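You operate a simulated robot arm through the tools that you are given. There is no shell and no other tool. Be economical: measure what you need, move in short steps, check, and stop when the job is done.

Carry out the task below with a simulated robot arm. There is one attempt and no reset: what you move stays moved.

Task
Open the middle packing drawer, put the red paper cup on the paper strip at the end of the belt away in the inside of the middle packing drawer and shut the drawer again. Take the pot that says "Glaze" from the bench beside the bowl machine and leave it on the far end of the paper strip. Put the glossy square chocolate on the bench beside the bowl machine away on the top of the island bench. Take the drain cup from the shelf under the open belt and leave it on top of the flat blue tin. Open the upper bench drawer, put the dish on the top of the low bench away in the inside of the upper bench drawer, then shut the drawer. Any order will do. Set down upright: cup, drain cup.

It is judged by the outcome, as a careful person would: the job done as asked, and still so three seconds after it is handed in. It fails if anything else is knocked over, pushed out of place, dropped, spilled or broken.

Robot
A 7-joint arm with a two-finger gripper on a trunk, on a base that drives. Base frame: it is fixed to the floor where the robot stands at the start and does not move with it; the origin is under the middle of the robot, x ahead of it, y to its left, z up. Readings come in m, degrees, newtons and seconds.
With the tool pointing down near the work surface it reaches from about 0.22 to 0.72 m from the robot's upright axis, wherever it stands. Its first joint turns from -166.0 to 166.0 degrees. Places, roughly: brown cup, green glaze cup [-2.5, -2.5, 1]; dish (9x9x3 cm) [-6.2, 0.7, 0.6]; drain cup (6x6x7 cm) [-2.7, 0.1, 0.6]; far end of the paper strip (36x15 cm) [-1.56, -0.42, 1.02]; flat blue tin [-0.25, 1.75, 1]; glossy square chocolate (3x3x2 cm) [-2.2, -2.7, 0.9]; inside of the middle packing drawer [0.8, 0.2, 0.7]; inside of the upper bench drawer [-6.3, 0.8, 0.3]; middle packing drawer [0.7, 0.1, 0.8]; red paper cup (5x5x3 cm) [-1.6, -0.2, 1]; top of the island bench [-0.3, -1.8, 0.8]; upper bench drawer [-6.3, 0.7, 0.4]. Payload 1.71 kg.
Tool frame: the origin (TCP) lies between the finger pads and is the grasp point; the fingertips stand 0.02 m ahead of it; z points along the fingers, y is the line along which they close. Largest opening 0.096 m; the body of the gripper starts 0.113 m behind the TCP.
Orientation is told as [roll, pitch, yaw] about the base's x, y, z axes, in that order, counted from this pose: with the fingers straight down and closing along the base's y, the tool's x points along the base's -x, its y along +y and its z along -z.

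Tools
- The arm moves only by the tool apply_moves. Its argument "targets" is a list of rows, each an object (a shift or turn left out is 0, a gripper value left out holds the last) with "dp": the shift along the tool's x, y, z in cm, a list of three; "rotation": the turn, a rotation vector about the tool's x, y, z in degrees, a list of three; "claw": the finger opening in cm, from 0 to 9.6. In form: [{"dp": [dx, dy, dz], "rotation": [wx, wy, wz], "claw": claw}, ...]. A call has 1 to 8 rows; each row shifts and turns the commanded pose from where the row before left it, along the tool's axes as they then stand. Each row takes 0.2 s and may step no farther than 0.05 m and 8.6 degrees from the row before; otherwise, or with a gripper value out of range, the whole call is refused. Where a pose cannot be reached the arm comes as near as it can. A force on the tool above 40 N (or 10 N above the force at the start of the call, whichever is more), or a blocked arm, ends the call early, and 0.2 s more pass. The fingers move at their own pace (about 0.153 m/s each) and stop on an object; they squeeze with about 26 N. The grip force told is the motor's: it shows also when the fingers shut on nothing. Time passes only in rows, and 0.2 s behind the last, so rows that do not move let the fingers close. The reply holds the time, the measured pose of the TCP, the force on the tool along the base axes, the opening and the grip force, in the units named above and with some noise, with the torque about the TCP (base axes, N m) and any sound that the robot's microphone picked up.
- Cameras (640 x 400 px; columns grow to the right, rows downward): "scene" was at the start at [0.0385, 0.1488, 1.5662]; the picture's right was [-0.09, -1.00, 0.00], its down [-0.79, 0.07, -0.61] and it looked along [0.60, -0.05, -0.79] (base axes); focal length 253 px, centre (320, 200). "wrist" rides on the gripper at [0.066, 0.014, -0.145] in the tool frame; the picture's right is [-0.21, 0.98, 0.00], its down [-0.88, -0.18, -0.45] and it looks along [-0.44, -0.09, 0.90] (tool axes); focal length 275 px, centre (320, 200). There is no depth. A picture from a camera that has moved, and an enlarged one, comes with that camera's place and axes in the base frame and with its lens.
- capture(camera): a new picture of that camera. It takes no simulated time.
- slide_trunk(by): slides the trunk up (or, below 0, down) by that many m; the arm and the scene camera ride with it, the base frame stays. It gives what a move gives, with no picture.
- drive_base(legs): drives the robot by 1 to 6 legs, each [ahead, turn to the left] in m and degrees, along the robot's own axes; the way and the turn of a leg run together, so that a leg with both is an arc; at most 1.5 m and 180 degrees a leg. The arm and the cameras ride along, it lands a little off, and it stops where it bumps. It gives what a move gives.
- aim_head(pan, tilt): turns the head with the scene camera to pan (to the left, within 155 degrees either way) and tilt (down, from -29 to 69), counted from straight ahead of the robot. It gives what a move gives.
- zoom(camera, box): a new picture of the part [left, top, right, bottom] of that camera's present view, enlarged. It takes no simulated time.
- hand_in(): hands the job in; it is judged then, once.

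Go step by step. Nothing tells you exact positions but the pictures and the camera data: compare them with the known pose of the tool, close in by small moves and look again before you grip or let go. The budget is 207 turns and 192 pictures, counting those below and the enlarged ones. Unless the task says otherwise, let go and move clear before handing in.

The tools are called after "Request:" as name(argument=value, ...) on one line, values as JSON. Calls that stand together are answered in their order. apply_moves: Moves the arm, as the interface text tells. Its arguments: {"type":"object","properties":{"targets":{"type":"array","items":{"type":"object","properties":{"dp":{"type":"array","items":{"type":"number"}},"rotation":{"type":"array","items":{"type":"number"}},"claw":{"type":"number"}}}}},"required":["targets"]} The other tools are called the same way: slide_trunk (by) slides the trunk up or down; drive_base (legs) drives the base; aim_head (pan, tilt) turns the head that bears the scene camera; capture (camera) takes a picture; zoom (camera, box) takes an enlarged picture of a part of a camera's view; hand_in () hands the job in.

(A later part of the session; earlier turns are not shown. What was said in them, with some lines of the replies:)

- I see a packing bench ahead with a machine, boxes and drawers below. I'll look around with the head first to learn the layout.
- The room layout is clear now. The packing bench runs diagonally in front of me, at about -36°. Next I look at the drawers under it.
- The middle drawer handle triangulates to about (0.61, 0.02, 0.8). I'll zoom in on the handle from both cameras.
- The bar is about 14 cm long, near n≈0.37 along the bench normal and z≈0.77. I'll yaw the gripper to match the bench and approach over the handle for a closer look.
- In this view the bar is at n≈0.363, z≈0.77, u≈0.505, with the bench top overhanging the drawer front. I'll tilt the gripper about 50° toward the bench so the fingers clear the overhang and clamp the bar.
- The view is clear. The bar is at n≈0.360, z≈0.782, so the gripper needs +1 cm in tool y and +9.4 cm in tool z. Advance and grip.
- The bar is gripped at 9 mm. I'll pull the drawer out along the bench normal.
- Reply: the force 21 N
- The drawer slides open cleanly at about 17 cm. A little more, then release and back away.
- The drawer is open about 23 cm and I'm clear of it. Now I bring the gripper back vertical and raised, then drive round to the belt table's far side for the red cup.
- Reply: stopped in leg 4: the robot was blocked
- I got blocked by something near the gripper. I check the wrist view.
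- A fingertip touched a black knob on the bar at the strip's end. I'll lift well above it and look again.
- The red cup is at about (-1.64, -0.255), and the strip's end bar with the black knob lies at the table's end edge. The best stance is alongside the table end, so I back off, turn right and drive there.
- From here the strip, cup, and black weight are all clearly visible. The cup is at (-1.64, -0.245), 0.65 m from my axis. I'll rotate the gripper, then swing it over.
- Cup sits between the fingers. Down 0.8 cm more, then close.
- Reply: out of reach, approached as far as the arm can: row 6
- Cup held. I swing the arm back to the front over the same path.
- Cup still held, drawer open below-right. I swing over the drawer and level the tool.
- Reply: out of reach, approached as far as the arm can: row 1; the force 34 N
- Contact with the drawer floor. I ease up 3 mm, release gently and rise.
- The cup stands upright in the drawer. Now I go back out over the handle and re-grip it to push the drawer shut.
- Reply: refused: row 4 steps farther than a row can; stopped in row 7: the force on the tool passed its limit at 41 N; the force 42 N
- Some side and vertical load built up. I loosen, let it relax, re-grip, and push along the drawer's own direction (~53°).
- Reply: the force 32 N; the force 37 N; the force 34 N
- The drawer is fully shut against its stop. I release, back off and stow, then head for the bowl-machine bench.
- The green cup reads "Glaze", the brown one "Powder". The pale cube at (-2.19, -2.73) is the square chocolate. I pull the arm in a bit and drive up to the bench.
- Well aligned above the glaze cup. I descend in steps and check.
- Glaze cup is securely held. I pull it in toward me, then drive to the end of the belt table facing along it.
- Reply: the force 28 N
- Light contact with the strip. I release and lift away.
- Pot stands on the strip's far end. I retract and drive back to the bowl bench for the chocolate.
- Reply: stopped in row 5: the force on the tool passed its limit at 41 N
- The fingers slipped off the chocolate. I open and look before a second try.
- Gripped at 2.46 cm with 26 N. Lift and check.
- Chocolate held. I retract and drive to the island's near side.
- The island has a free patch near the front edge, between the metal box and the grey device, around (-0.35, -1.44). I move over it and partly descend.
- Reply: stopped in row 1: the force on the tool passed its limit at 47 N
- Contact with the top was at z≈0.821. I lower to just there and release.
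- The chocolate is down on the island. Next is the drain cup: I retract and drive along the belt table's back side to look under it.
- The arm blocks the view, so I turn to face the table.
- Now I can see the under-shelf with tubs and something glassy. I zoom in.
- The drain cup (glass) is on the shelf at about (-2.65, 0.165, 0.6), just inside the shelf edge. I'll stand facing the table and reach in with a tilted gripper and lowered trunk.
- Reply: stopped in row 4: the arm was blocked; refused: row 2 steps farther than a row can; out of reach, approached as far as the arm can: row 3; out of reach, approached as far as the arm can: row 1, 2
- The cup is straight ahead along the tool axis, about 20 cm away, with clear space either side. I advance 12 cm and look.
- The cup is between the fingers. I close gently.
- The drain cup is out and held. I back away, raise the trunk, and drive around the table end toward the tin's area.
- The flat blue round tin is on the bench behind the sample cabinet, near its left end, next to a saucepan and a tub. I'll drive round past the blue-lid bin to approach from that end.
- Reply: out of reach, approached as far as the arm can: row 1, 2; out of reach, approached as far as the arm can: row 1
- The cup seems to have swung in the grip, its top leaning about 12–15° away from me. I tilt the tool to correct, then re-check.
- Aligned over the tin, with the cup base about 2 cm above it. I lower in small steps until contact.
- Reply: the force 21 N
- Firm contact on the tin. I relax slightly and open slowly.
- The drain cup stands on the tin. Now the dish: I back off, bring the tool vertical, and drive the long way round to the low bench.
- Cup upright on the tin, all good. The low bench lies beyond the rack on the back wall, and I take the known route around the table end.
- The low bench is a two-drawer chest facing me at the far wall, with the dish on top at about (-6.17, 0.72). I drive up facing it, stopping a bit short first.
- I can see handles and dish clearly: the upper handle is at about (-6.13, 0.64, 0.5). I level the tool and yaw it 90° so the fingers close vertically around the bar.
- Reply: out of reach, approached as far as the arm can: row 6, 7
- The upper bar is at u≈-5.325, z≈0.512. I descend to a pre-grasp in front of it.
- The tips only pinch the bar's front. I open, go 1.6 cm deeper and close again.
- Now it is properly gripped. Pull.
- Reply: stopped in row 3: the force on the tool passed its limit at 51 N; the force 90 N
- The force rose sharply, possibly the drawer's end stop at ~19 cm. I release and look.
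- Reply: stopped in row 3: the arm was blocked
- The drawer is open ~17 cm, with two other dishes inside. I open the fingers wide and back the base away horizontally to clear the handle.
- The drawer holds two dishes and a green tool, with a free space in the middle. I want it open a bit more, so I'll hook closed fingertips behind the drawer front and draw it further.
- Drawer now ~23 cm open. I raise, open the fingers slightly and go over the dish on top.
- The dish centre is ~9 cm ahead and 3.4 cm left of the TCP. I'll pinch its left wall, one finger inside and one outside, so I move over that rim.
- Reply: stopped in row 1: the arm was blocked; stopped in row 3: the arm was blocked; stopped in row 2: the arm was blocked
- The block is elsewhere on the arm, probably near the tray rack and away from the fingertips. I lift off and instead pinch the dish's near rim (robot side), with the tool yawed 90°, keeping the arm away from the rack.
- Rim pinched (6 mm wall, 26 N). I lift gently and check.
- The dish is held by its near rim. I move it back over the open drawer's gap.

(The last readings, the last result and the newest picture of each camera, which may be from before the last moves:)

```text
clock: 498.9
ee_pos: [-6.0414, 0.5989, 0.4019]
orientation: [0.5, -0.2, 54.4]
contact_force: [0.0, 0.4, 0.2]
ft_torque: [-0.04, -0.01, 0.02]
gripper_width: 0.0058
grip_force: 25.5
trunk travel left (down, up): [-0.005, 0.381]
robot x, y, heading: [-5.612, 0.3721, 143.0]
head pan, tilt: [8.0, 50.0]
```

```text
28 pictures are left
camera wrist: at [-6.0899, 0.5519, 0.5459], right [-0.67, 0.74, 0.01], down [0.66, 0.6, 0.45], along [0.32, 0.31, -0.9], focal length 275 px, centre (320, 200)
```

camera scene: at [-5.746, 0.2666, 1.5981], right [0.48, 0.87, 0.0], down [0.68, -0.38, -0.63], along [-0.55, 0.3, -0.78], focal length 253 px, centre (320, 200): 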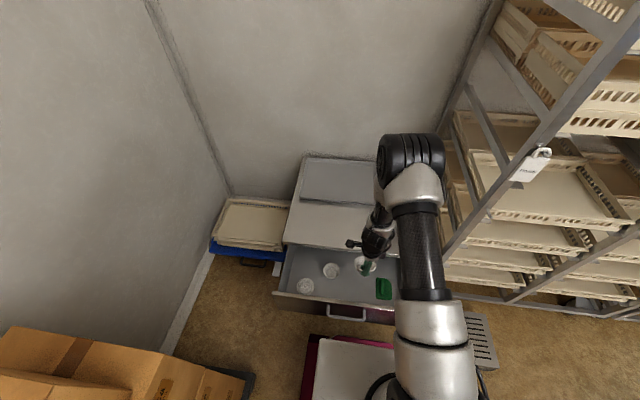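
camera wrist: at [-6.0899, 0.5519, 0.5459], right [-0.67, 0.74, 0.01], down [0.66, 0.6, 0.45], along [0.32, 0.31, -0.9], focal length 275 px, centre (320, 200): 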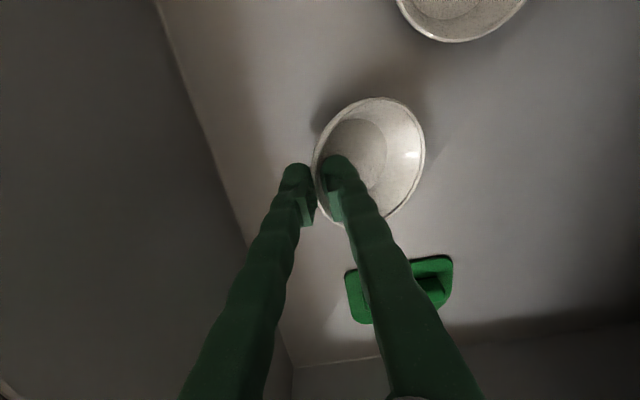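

Request:
apply_moves(targets=[{"dp": [0, 0, 1.2]}, {"dp": [0, 0, 1]}])

Request:
apply_moves(targets=[{"dp": [0, 0, 0.8]}])

Request:
capture(camera="wrist")

```text
clock: 499.5
ee_pos: [-6.0427, 0.5989, 0.3809]
orientation: [0.5, -0.3, 54.3]
contact_force: [0.4, -0.2, 0.7]
ft_torque: [0.01, 0.0, 0.01]
gripper_width: 0.0059
grip_force: 25.9
trunk travel left (down, up): [-0.005, 0.381]
robot x, y, heading: [-5.6089, 0.3674, 142.9]
head pan, tilt: [8.0, 50.0]
```

```text
clock: 499.9
ee_pos: [-6.041, 0.599, 0.374]
orientation: [0.5, -0.1, 54.4]
contact_force: [0.5, -0.5, 1.8]
ft_torque: [0.1, 0.03, -0.03]
gripper_width: 0.0059
grip_force: 25.8
trunk travel left (down, up): [-0.005, 0.381]
robot x, y, heading: [-5.6072, 0.3746, 143.1]
head pan, tilt: [8.0, 50.0]
```

```text
27 pictures are left
camera wrist: at [-6.0899, 0.5521, 0.5169], right [-0.67, 0.74, 0.01], down [0.66, 0.6, 0.45], along [0.32, 0.31, -0.9], focal length 275 px, centre (320, 200)
```

wrist: 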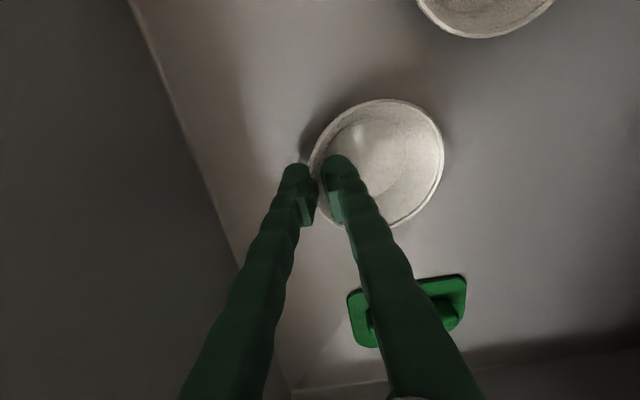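

The far edge has touched the floor and the dish is levelling. A bit further.

Request:
apply_moves(targets=[{"dp": [0, 0, 0.6]}])

Request:
apply_moves(targets=[{"dp": [0, 0, 0.4]}])

Request:
capture(camera="wrist")

```text
clock: 500.3
ee_pos: [-6.0417, 0.5984, 0.3666]
orientation: [0.5, -0.2, 54.4]
contact_force: [0.1, 0.2, 2.5]
ft_torque: [0.12, 0.09, 0.01]
gripper_width: 0.0061
grip_force: 25.9
trunk travel left (down, up): [-0.005, 0.381]
robot x, y, heading: [-5.6073, 0.374, 143.0]
head pan, tilt: [8.0, 50.0]
```

```text
clock: 500.7
ee_pos: [-6.041, 0.5986, 0.3631]
orientation: [0.5, -0.2, 54.3]
contact_force: [1.9, -1.6, 7.4]
ft_torque: [0.28, 0.02, -0.03]
gripper_width: 0.0061
grip_force: 26.5
trunk travel left (down, up): [-0.005, 0.381]
robot x, y, heading: [-5.6102, 0.3737, 142.8]
head pan, tilt: [8.0, 50.0]
```

```text
26 pictures are left
camera wrist: at [-6.0894, 0.5523, 0.507], right [-0.67, 0.74, 0.01], down [0.66, 0.6, 0.45], along [0.32, 0.31, -0.9], focal length 275 px, centre (320, 200)
```

wrist: 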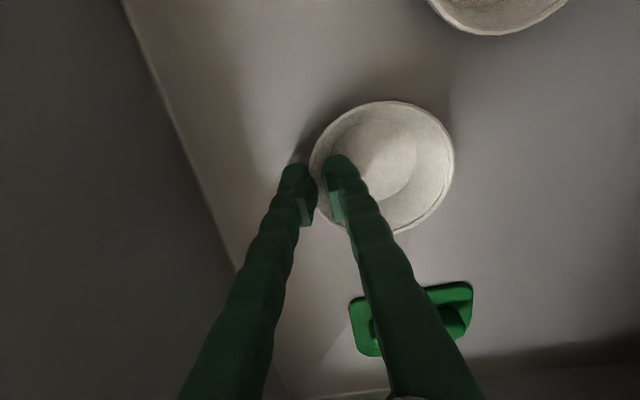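

Dish is flat on the drawer floor. I release and rise.

Request:
apply_moves(targets=[{"claw": 1.2}, {"claw": 2.4}, {}, {"dp": [0, 0, -3]}, {"dp": [0, 0, -4]}, {"dp": [0, 0, -4]}])

Request:
slide_trunk(by=0.2)

Request:
capture(camera="wrist")

```text
clock: 502.1
ee_pos: [-6.0419, 0.5983, 0.4741]
orientation: [0.4, -0.2, 54.3]
contact_force: [-0.4, 0.7, 0.6]
ft_torque: [0.01, 0.01, 0.04]
gripper_width: 0.0239
grip_force: 0.1
trunk travel left (down, up): [-0.005, 0.381]
robot x, y, heading: [-5.611, 0.3729, 142.9]
head pan, tilt: [8.0, 50.0]
```

```text
clock: 504.2
ee_pos: [-6.0432, 0.5979, 0.673]
orientation: [0.4, -0.1, 54.3]
contact_force: [-0.5, 0.2, -0.2]
ft_torque: [0.02, -0.07, -0.01]
gripper_width: 0.024
grip_force: 0.1
trunk travel left (down, up): [-0.205, 0.181]
robot x, y, heading: [-5.6067, 0.3706, 142.8]
head pan, tilt: [8.0, 50.0]
```

```text
25 pictures are left
camera wrist: at [-6.0911, 0.5517, 0.8169], right [-0.67, 0.74, 0.01], down [0.66, 0.6, 0.45], along [0.32, 0.31, -0.89], focal length 275 px, centre (320, 200)
```

wrist: 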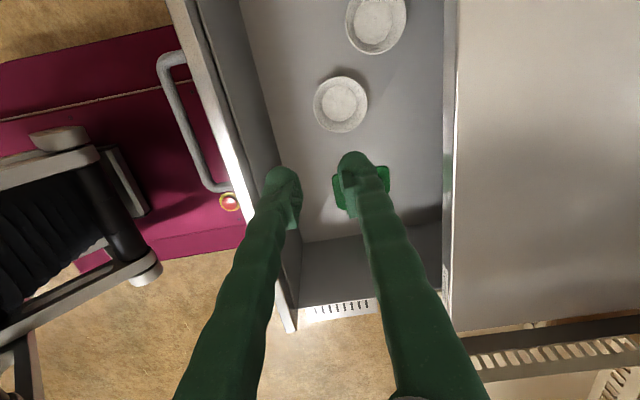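

The dish sits in the drawer. To shut it, I back up 10 cm, put closed fingers in front of the handle bar and push.

Request:
drive_base(legs=[[-0.1, 0]])

Request:
apply_moves(targets=[{"dp": [1, -3.5, 0], "claw": 0}, {"dp": [1, -3.5, 0]}, {"dp": [1, -3, 0]}])

Request:
capture(camera="wrist")

```text
clock: 505.4
ee_pos: [-5.9638, 0.5395, 0.6716]
orientation: [0.5, -0.2, 54.3]
contact_force: [0.6, -0.3, 0.6]
ft_torque: [0.06, 0.03, -0.01]
gripper_width: 0.0243
grip_force: 0.1
trunk travel left (down, up): [-0.205, 0.181]
robot x, y, heading: [-5.5302, 0.3104, 142.9]
head pan, tilt: [8.0, 50.0]
```

```text
clock: 506.2
ee_pos: [-5.8918, 0.4503, 0.6781]
orientation: [1.3, -0.2, 54.4]
contact_force: [0.2, -0.7, -0.7]
ft_torque: [0.0, 0.03, 0.0]
gripper_width: 0.0
grip_force: 25.9
trunk travel left (down, up): [-0.205, 0.181]
robot x, y, heading: [-5.5271, 0.3135, 143.0]
head pan, tilt: [8.0, 50.0]
```

```text
24 pictures are left
camera wrist: at [-5.9388, 0.401, 0.8221], right [-0.67, 0.74, 0.02], down [0.67, 0.6, 0.44], along [0.31, 0.32, -0.9], focal length 275 px, centre (320, 200)
```

wrist: 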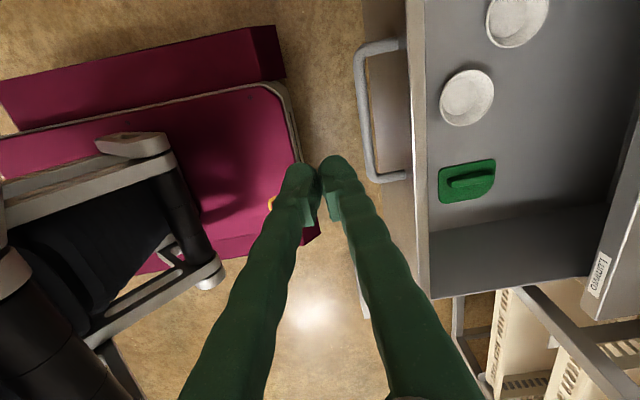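

Request:
slide_trunk(by=-0.17)

Request:
apply_moves(targets=[{"dp": [0, 3, 0], "rotation": [1.2, 0, 0]}, {"dp": [0, 2, 0]}, {"dp": [0, 3, 0]}, {"dp": [0, 3, 0]}, {"dp": [0, 3, 0]}])

Request:
capture(camera="wrist")

```text
clock: 508.1
ee_pos: [-5.8927, 0.4497, 0.5081]
orientation: [1.4, -0.3, 54.2]
contact_force: [0.3, -0.5, -0.1]
ft_torque: [-0.01, 0.01, 0.01]
gripper_width: 0.0004
grip_force: 26.3
trunk travel left (down, up): [-0.035, 0.351]
robot x, y, heading: [-5.5276, 0.3157, 143.0]
head pan, tilt: [8.0, 50.0]
```

```text
clock: 509.3
ee_pos: [-6.0067, 0.5316, 0.5095]
orientation: [0.2, -0.3, 54.3]
contact_force: [-0.3, 0.5, -0.3]
ft_torque: [-0.01, 0.02, -0.01]
gripper_width: 0.0001
grip_force: 26.2
trunk travel left (down, up): [-0.035, 0.351]
robot x, y, heading: [-5.5286, 0.3112, 143.1]
head pan, tilt: [8.0, 50.0]
```

```text
23 pictures are left
camera wrist: at [-6.0552, 0.4846, 0.6529], right [-0.68, 0.74, 0.0], down [0.66, 0.6, 0.45], along [0.33, 0.31, -0.89], focal length 275 px, centre (320, 200)
```

wrist: 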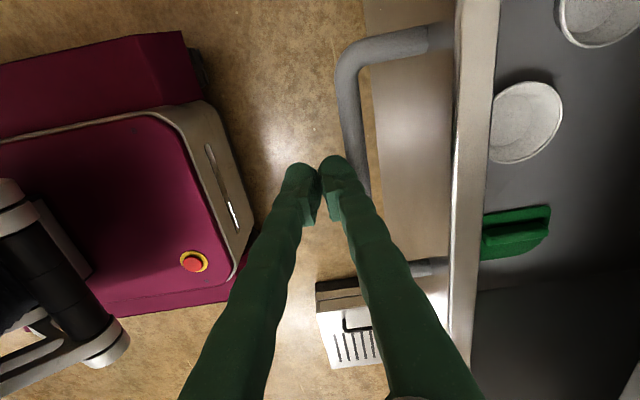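

Request:
apply_moves(targets=[{"dp": [0, 2.5, 0]}, {"dp": [0, 2.5, 0]}, {"dp": [0, 2.5, 0]}, {"dp": [0, 2.5, 0]}])

Request:
capture(camera="wrist")

```text
clock: 510.3
ee_pos: [-6.0882, 0.5891, 0.5079]
orientation: [0.1, -0.3, 54.3]
contact_force: [0.6, -0.4, 0.2]
ft_torque: [0.05, 0.0, -0.01]
gripper_width: 0.0
grip_force: 26.0
trunk travel left (down, up): [-0.035, 0.351]
robot x, y, heading: [-5.5278, 0.3094, 142.9]
head pan, tilt: [8.0, 50.0]
```

```text
22 pictures are left
camera wrist: at [-6.1377, 0.5432, 0.6513], right [-0.68, 0.74, 0.0], down [0.66, 0.6, 0.45], along [0.33, 0.31, -0.89], focal length 275 px, centre (320, 200)
```

wrist: 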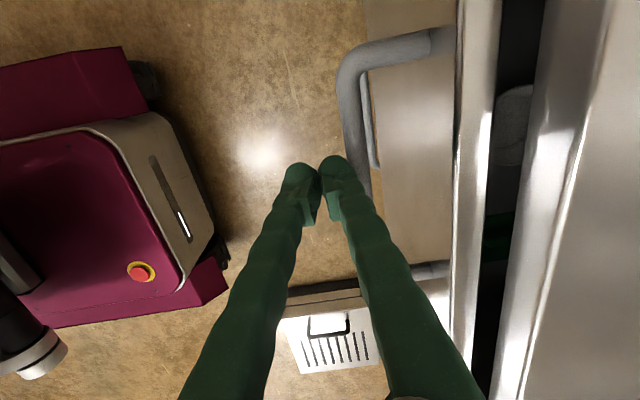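

Request:
apply_moves(targets=[{"dp": [0, 2, 0]}, {"dp": [0, 1.2, 0]}])

Request:
apply_moves(targets=[{"dp": [0, 0.8, 0]}, {"dp": [0, 0.6, 0]}])

Request:
capture(camera="wrist")

```text
clock: 510.9
ee_pos: [-6.1128, 0.6093, 0.5072]
orientation: [0.1, -0.3, 54.3]
contact_force: [1.3, -0.1, -0.3]
ft_torque: [-0.03, 0.02, -0.02]
gripper_width: 0.0
grip_force: 26.0
trunk travel left (down, up): [-0.035, 0.351]
robot x, y, heading: [-5.5313, 0.315, 142.9]
head pan, tilt: [8.0, 50.0]
```

```text
clock: 511.5
ee_pos: [-6.1216, 0.6159, 0.5067]
orientation: [-0.3, -0.2, 54.3]
contact_force: [18.9, -10.9, 7.9]
ft_torque: [-0.01, -0.18, -0.21]
gripper_width: 0.0
grip_force: 26.2
trunk travel left (down, up): [-0.035, 0.351]
robot x, y, heading: [-5.5263, 0.3113, 143.1]
head pan, tilt: [8.0, 50.0]
```

```text
21 pictures are left
camera wrist: at [-6.1715, 0.5688, 0.6507], right [-0.67, 0.74, 0.0], down [0.66, 0.6, 0.45], along [0.33, 0.3, -0.89], focal length 275 px, centre (320, 200)
```

wrist: 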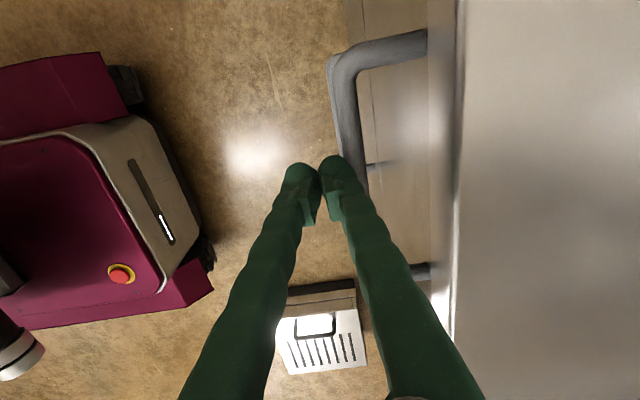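

Request:
apply_moves(targets=[{"dp": [0, 0.4, 0]}])

Request:
apply_moves(targets=[{"dp": [0, -2, 0]}, {"dp": [0, -4, 0]}, {"dp": [0, -4, 0]}])

Request:
slide_trunk(by=0.3)

Request:
capture(camera="scene")

Request:
capture(camera="wrist")

```text
clock: 511.9
ee_pos: [-6.1182, 0.6109, 0.5158]
orientation: [0.3, -0.3, 54.4]
contact_force: [0.2, -0.3, -0.7]
ft_torque: [0.04, -0.01, 0.04]
gripper_width: 0.0
grip_force: 26.4
trunk travel left (down, up): [-0.035, 0.351]
robot x, y, heading: [-5.5305, 0.3096, 143.0]
head pan, tilt: [8.0, 50.0]
stopped in row 1: the force on the tool passed its limit at 44 N (the readings are from after the stop); the commanded pose is now the measured one
```

```text
clock: 512.8
ee_pos: [-6.0377, 0.5511, 0.5134]
orientation: [0.2, -0.4, 54.3]
contact_force: [-0.4, -0.8, -0.5]
ft_torque: [0.01, -0.02, 0.0]
gripper_width: 0.0002
grip_force: 26.0
trunk travel left (down, up): [-0.035, 0.351]
robot x, y, heading: [-5.5281, 0.3126, 142.9]
head pan, tilt: [8.0, 50.0]
```

```text
clock: 515.8
ee_pos: [-6.0379, 0.5517, 0.8143]
orientation: [0.1, -0.4, 54.3]
contact_force: [0.7, -0.8, -0.6]
ft_torque: [0.0, 0.01, -0.01]
gripper_width: 0.0001
grip_force: 26.0
trunk travel left (down, up): [-0.335, 0.051]
robot x, y, heading: [-5.5268, 0.3125, 143.2]
head pan, tilt: [8.0, 50.0]
```

```text
20 pictures are left
camera scene: at [-5.6679, 0.2072, 1.7284], right [0.49, 0.87, 0.0], down [0.68, -0.38, -0.63], along [-0.55, 0.3, -0.78], focal length 253 px, centre (320, 200)
```

scene: 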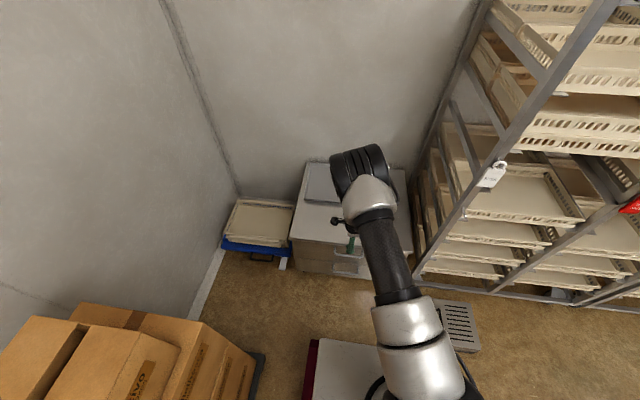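

```text
19 pictures are left
camera wrist: at [-6.0866, 0.5048, 0.9577], right [-0.67, 0.74, 0.0], down [0.66, 0.6, 0.45], along [0.33, 0.31, -0.89], focal length 275 px, centre (320, 200)
```

wrist: 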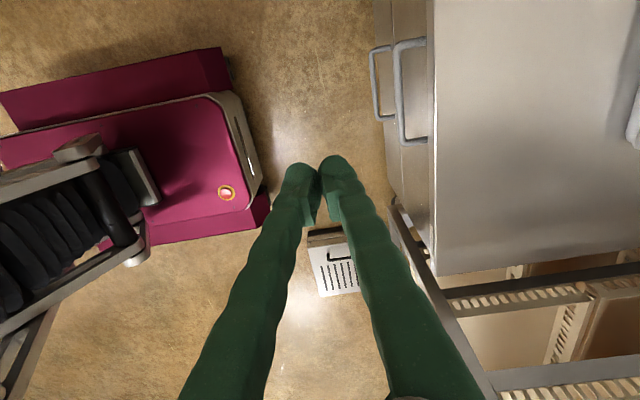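

Upper drawer is fully shut. I back away to be clear before handing in.

Request:
drive_base(legs=[[-0.25, 0]])

Request:
capture(camera="scene")

```text
clock: 517.7
ee_pos: [-5.8367, 0.3963, 0.8145]
orientation: [0.3, -0.4, 54.8]
contact_force: [-0.3, 0.0, 0.5]
ft_torque: [0.04, 0.04, 0.01]
gripper_width: 0.0
grip_force: 26.1
trunk travel left (down, up): [-0.335, 0.051]
robot x, y, heading: [-5.3267, 0.1571, 143.8]
head pan, tilt: [8.0, 50.0]
```

```text
18 pictures are left
camera scene: at [-5.4631, 0.0537, 1.7283], right [0.48, 0.88, 0.0], down [0.68, -0.37, -0.63], along [-0.56, 0.3, -0.78], focal length 253 px, centre (320, 200)
```

scene: 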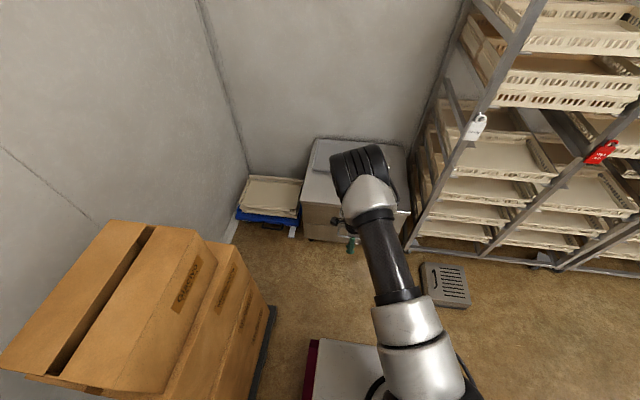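

All five jobs are done, nothing is left in the gripper, and the robot is clear. I hand in.

Request:
hand_in()

```text
The job is handed in.
```

I finished all five jobs and handed the work in:

- **Red cup:** it is upright in the middle packing drawer, and the drawer is shut.
- **Glaze pot:** it stands on the far end of the paper strip.
- **Chocolate:** it is on a clear patch of the island bench top. My first grip slipped off it, but it looked undamaged.
- **Drain cup:** it stands upright on the flat blue tin.
- **Dish:** it lies flat in the upper bench drawer, and the drawer is shut.

While driving to the belt table early on, a fingertip touched the black knob at the end of the strip. It was still upright afterwards, but I had no earlier picture of it, so I can't rule out that it shifted slightly.
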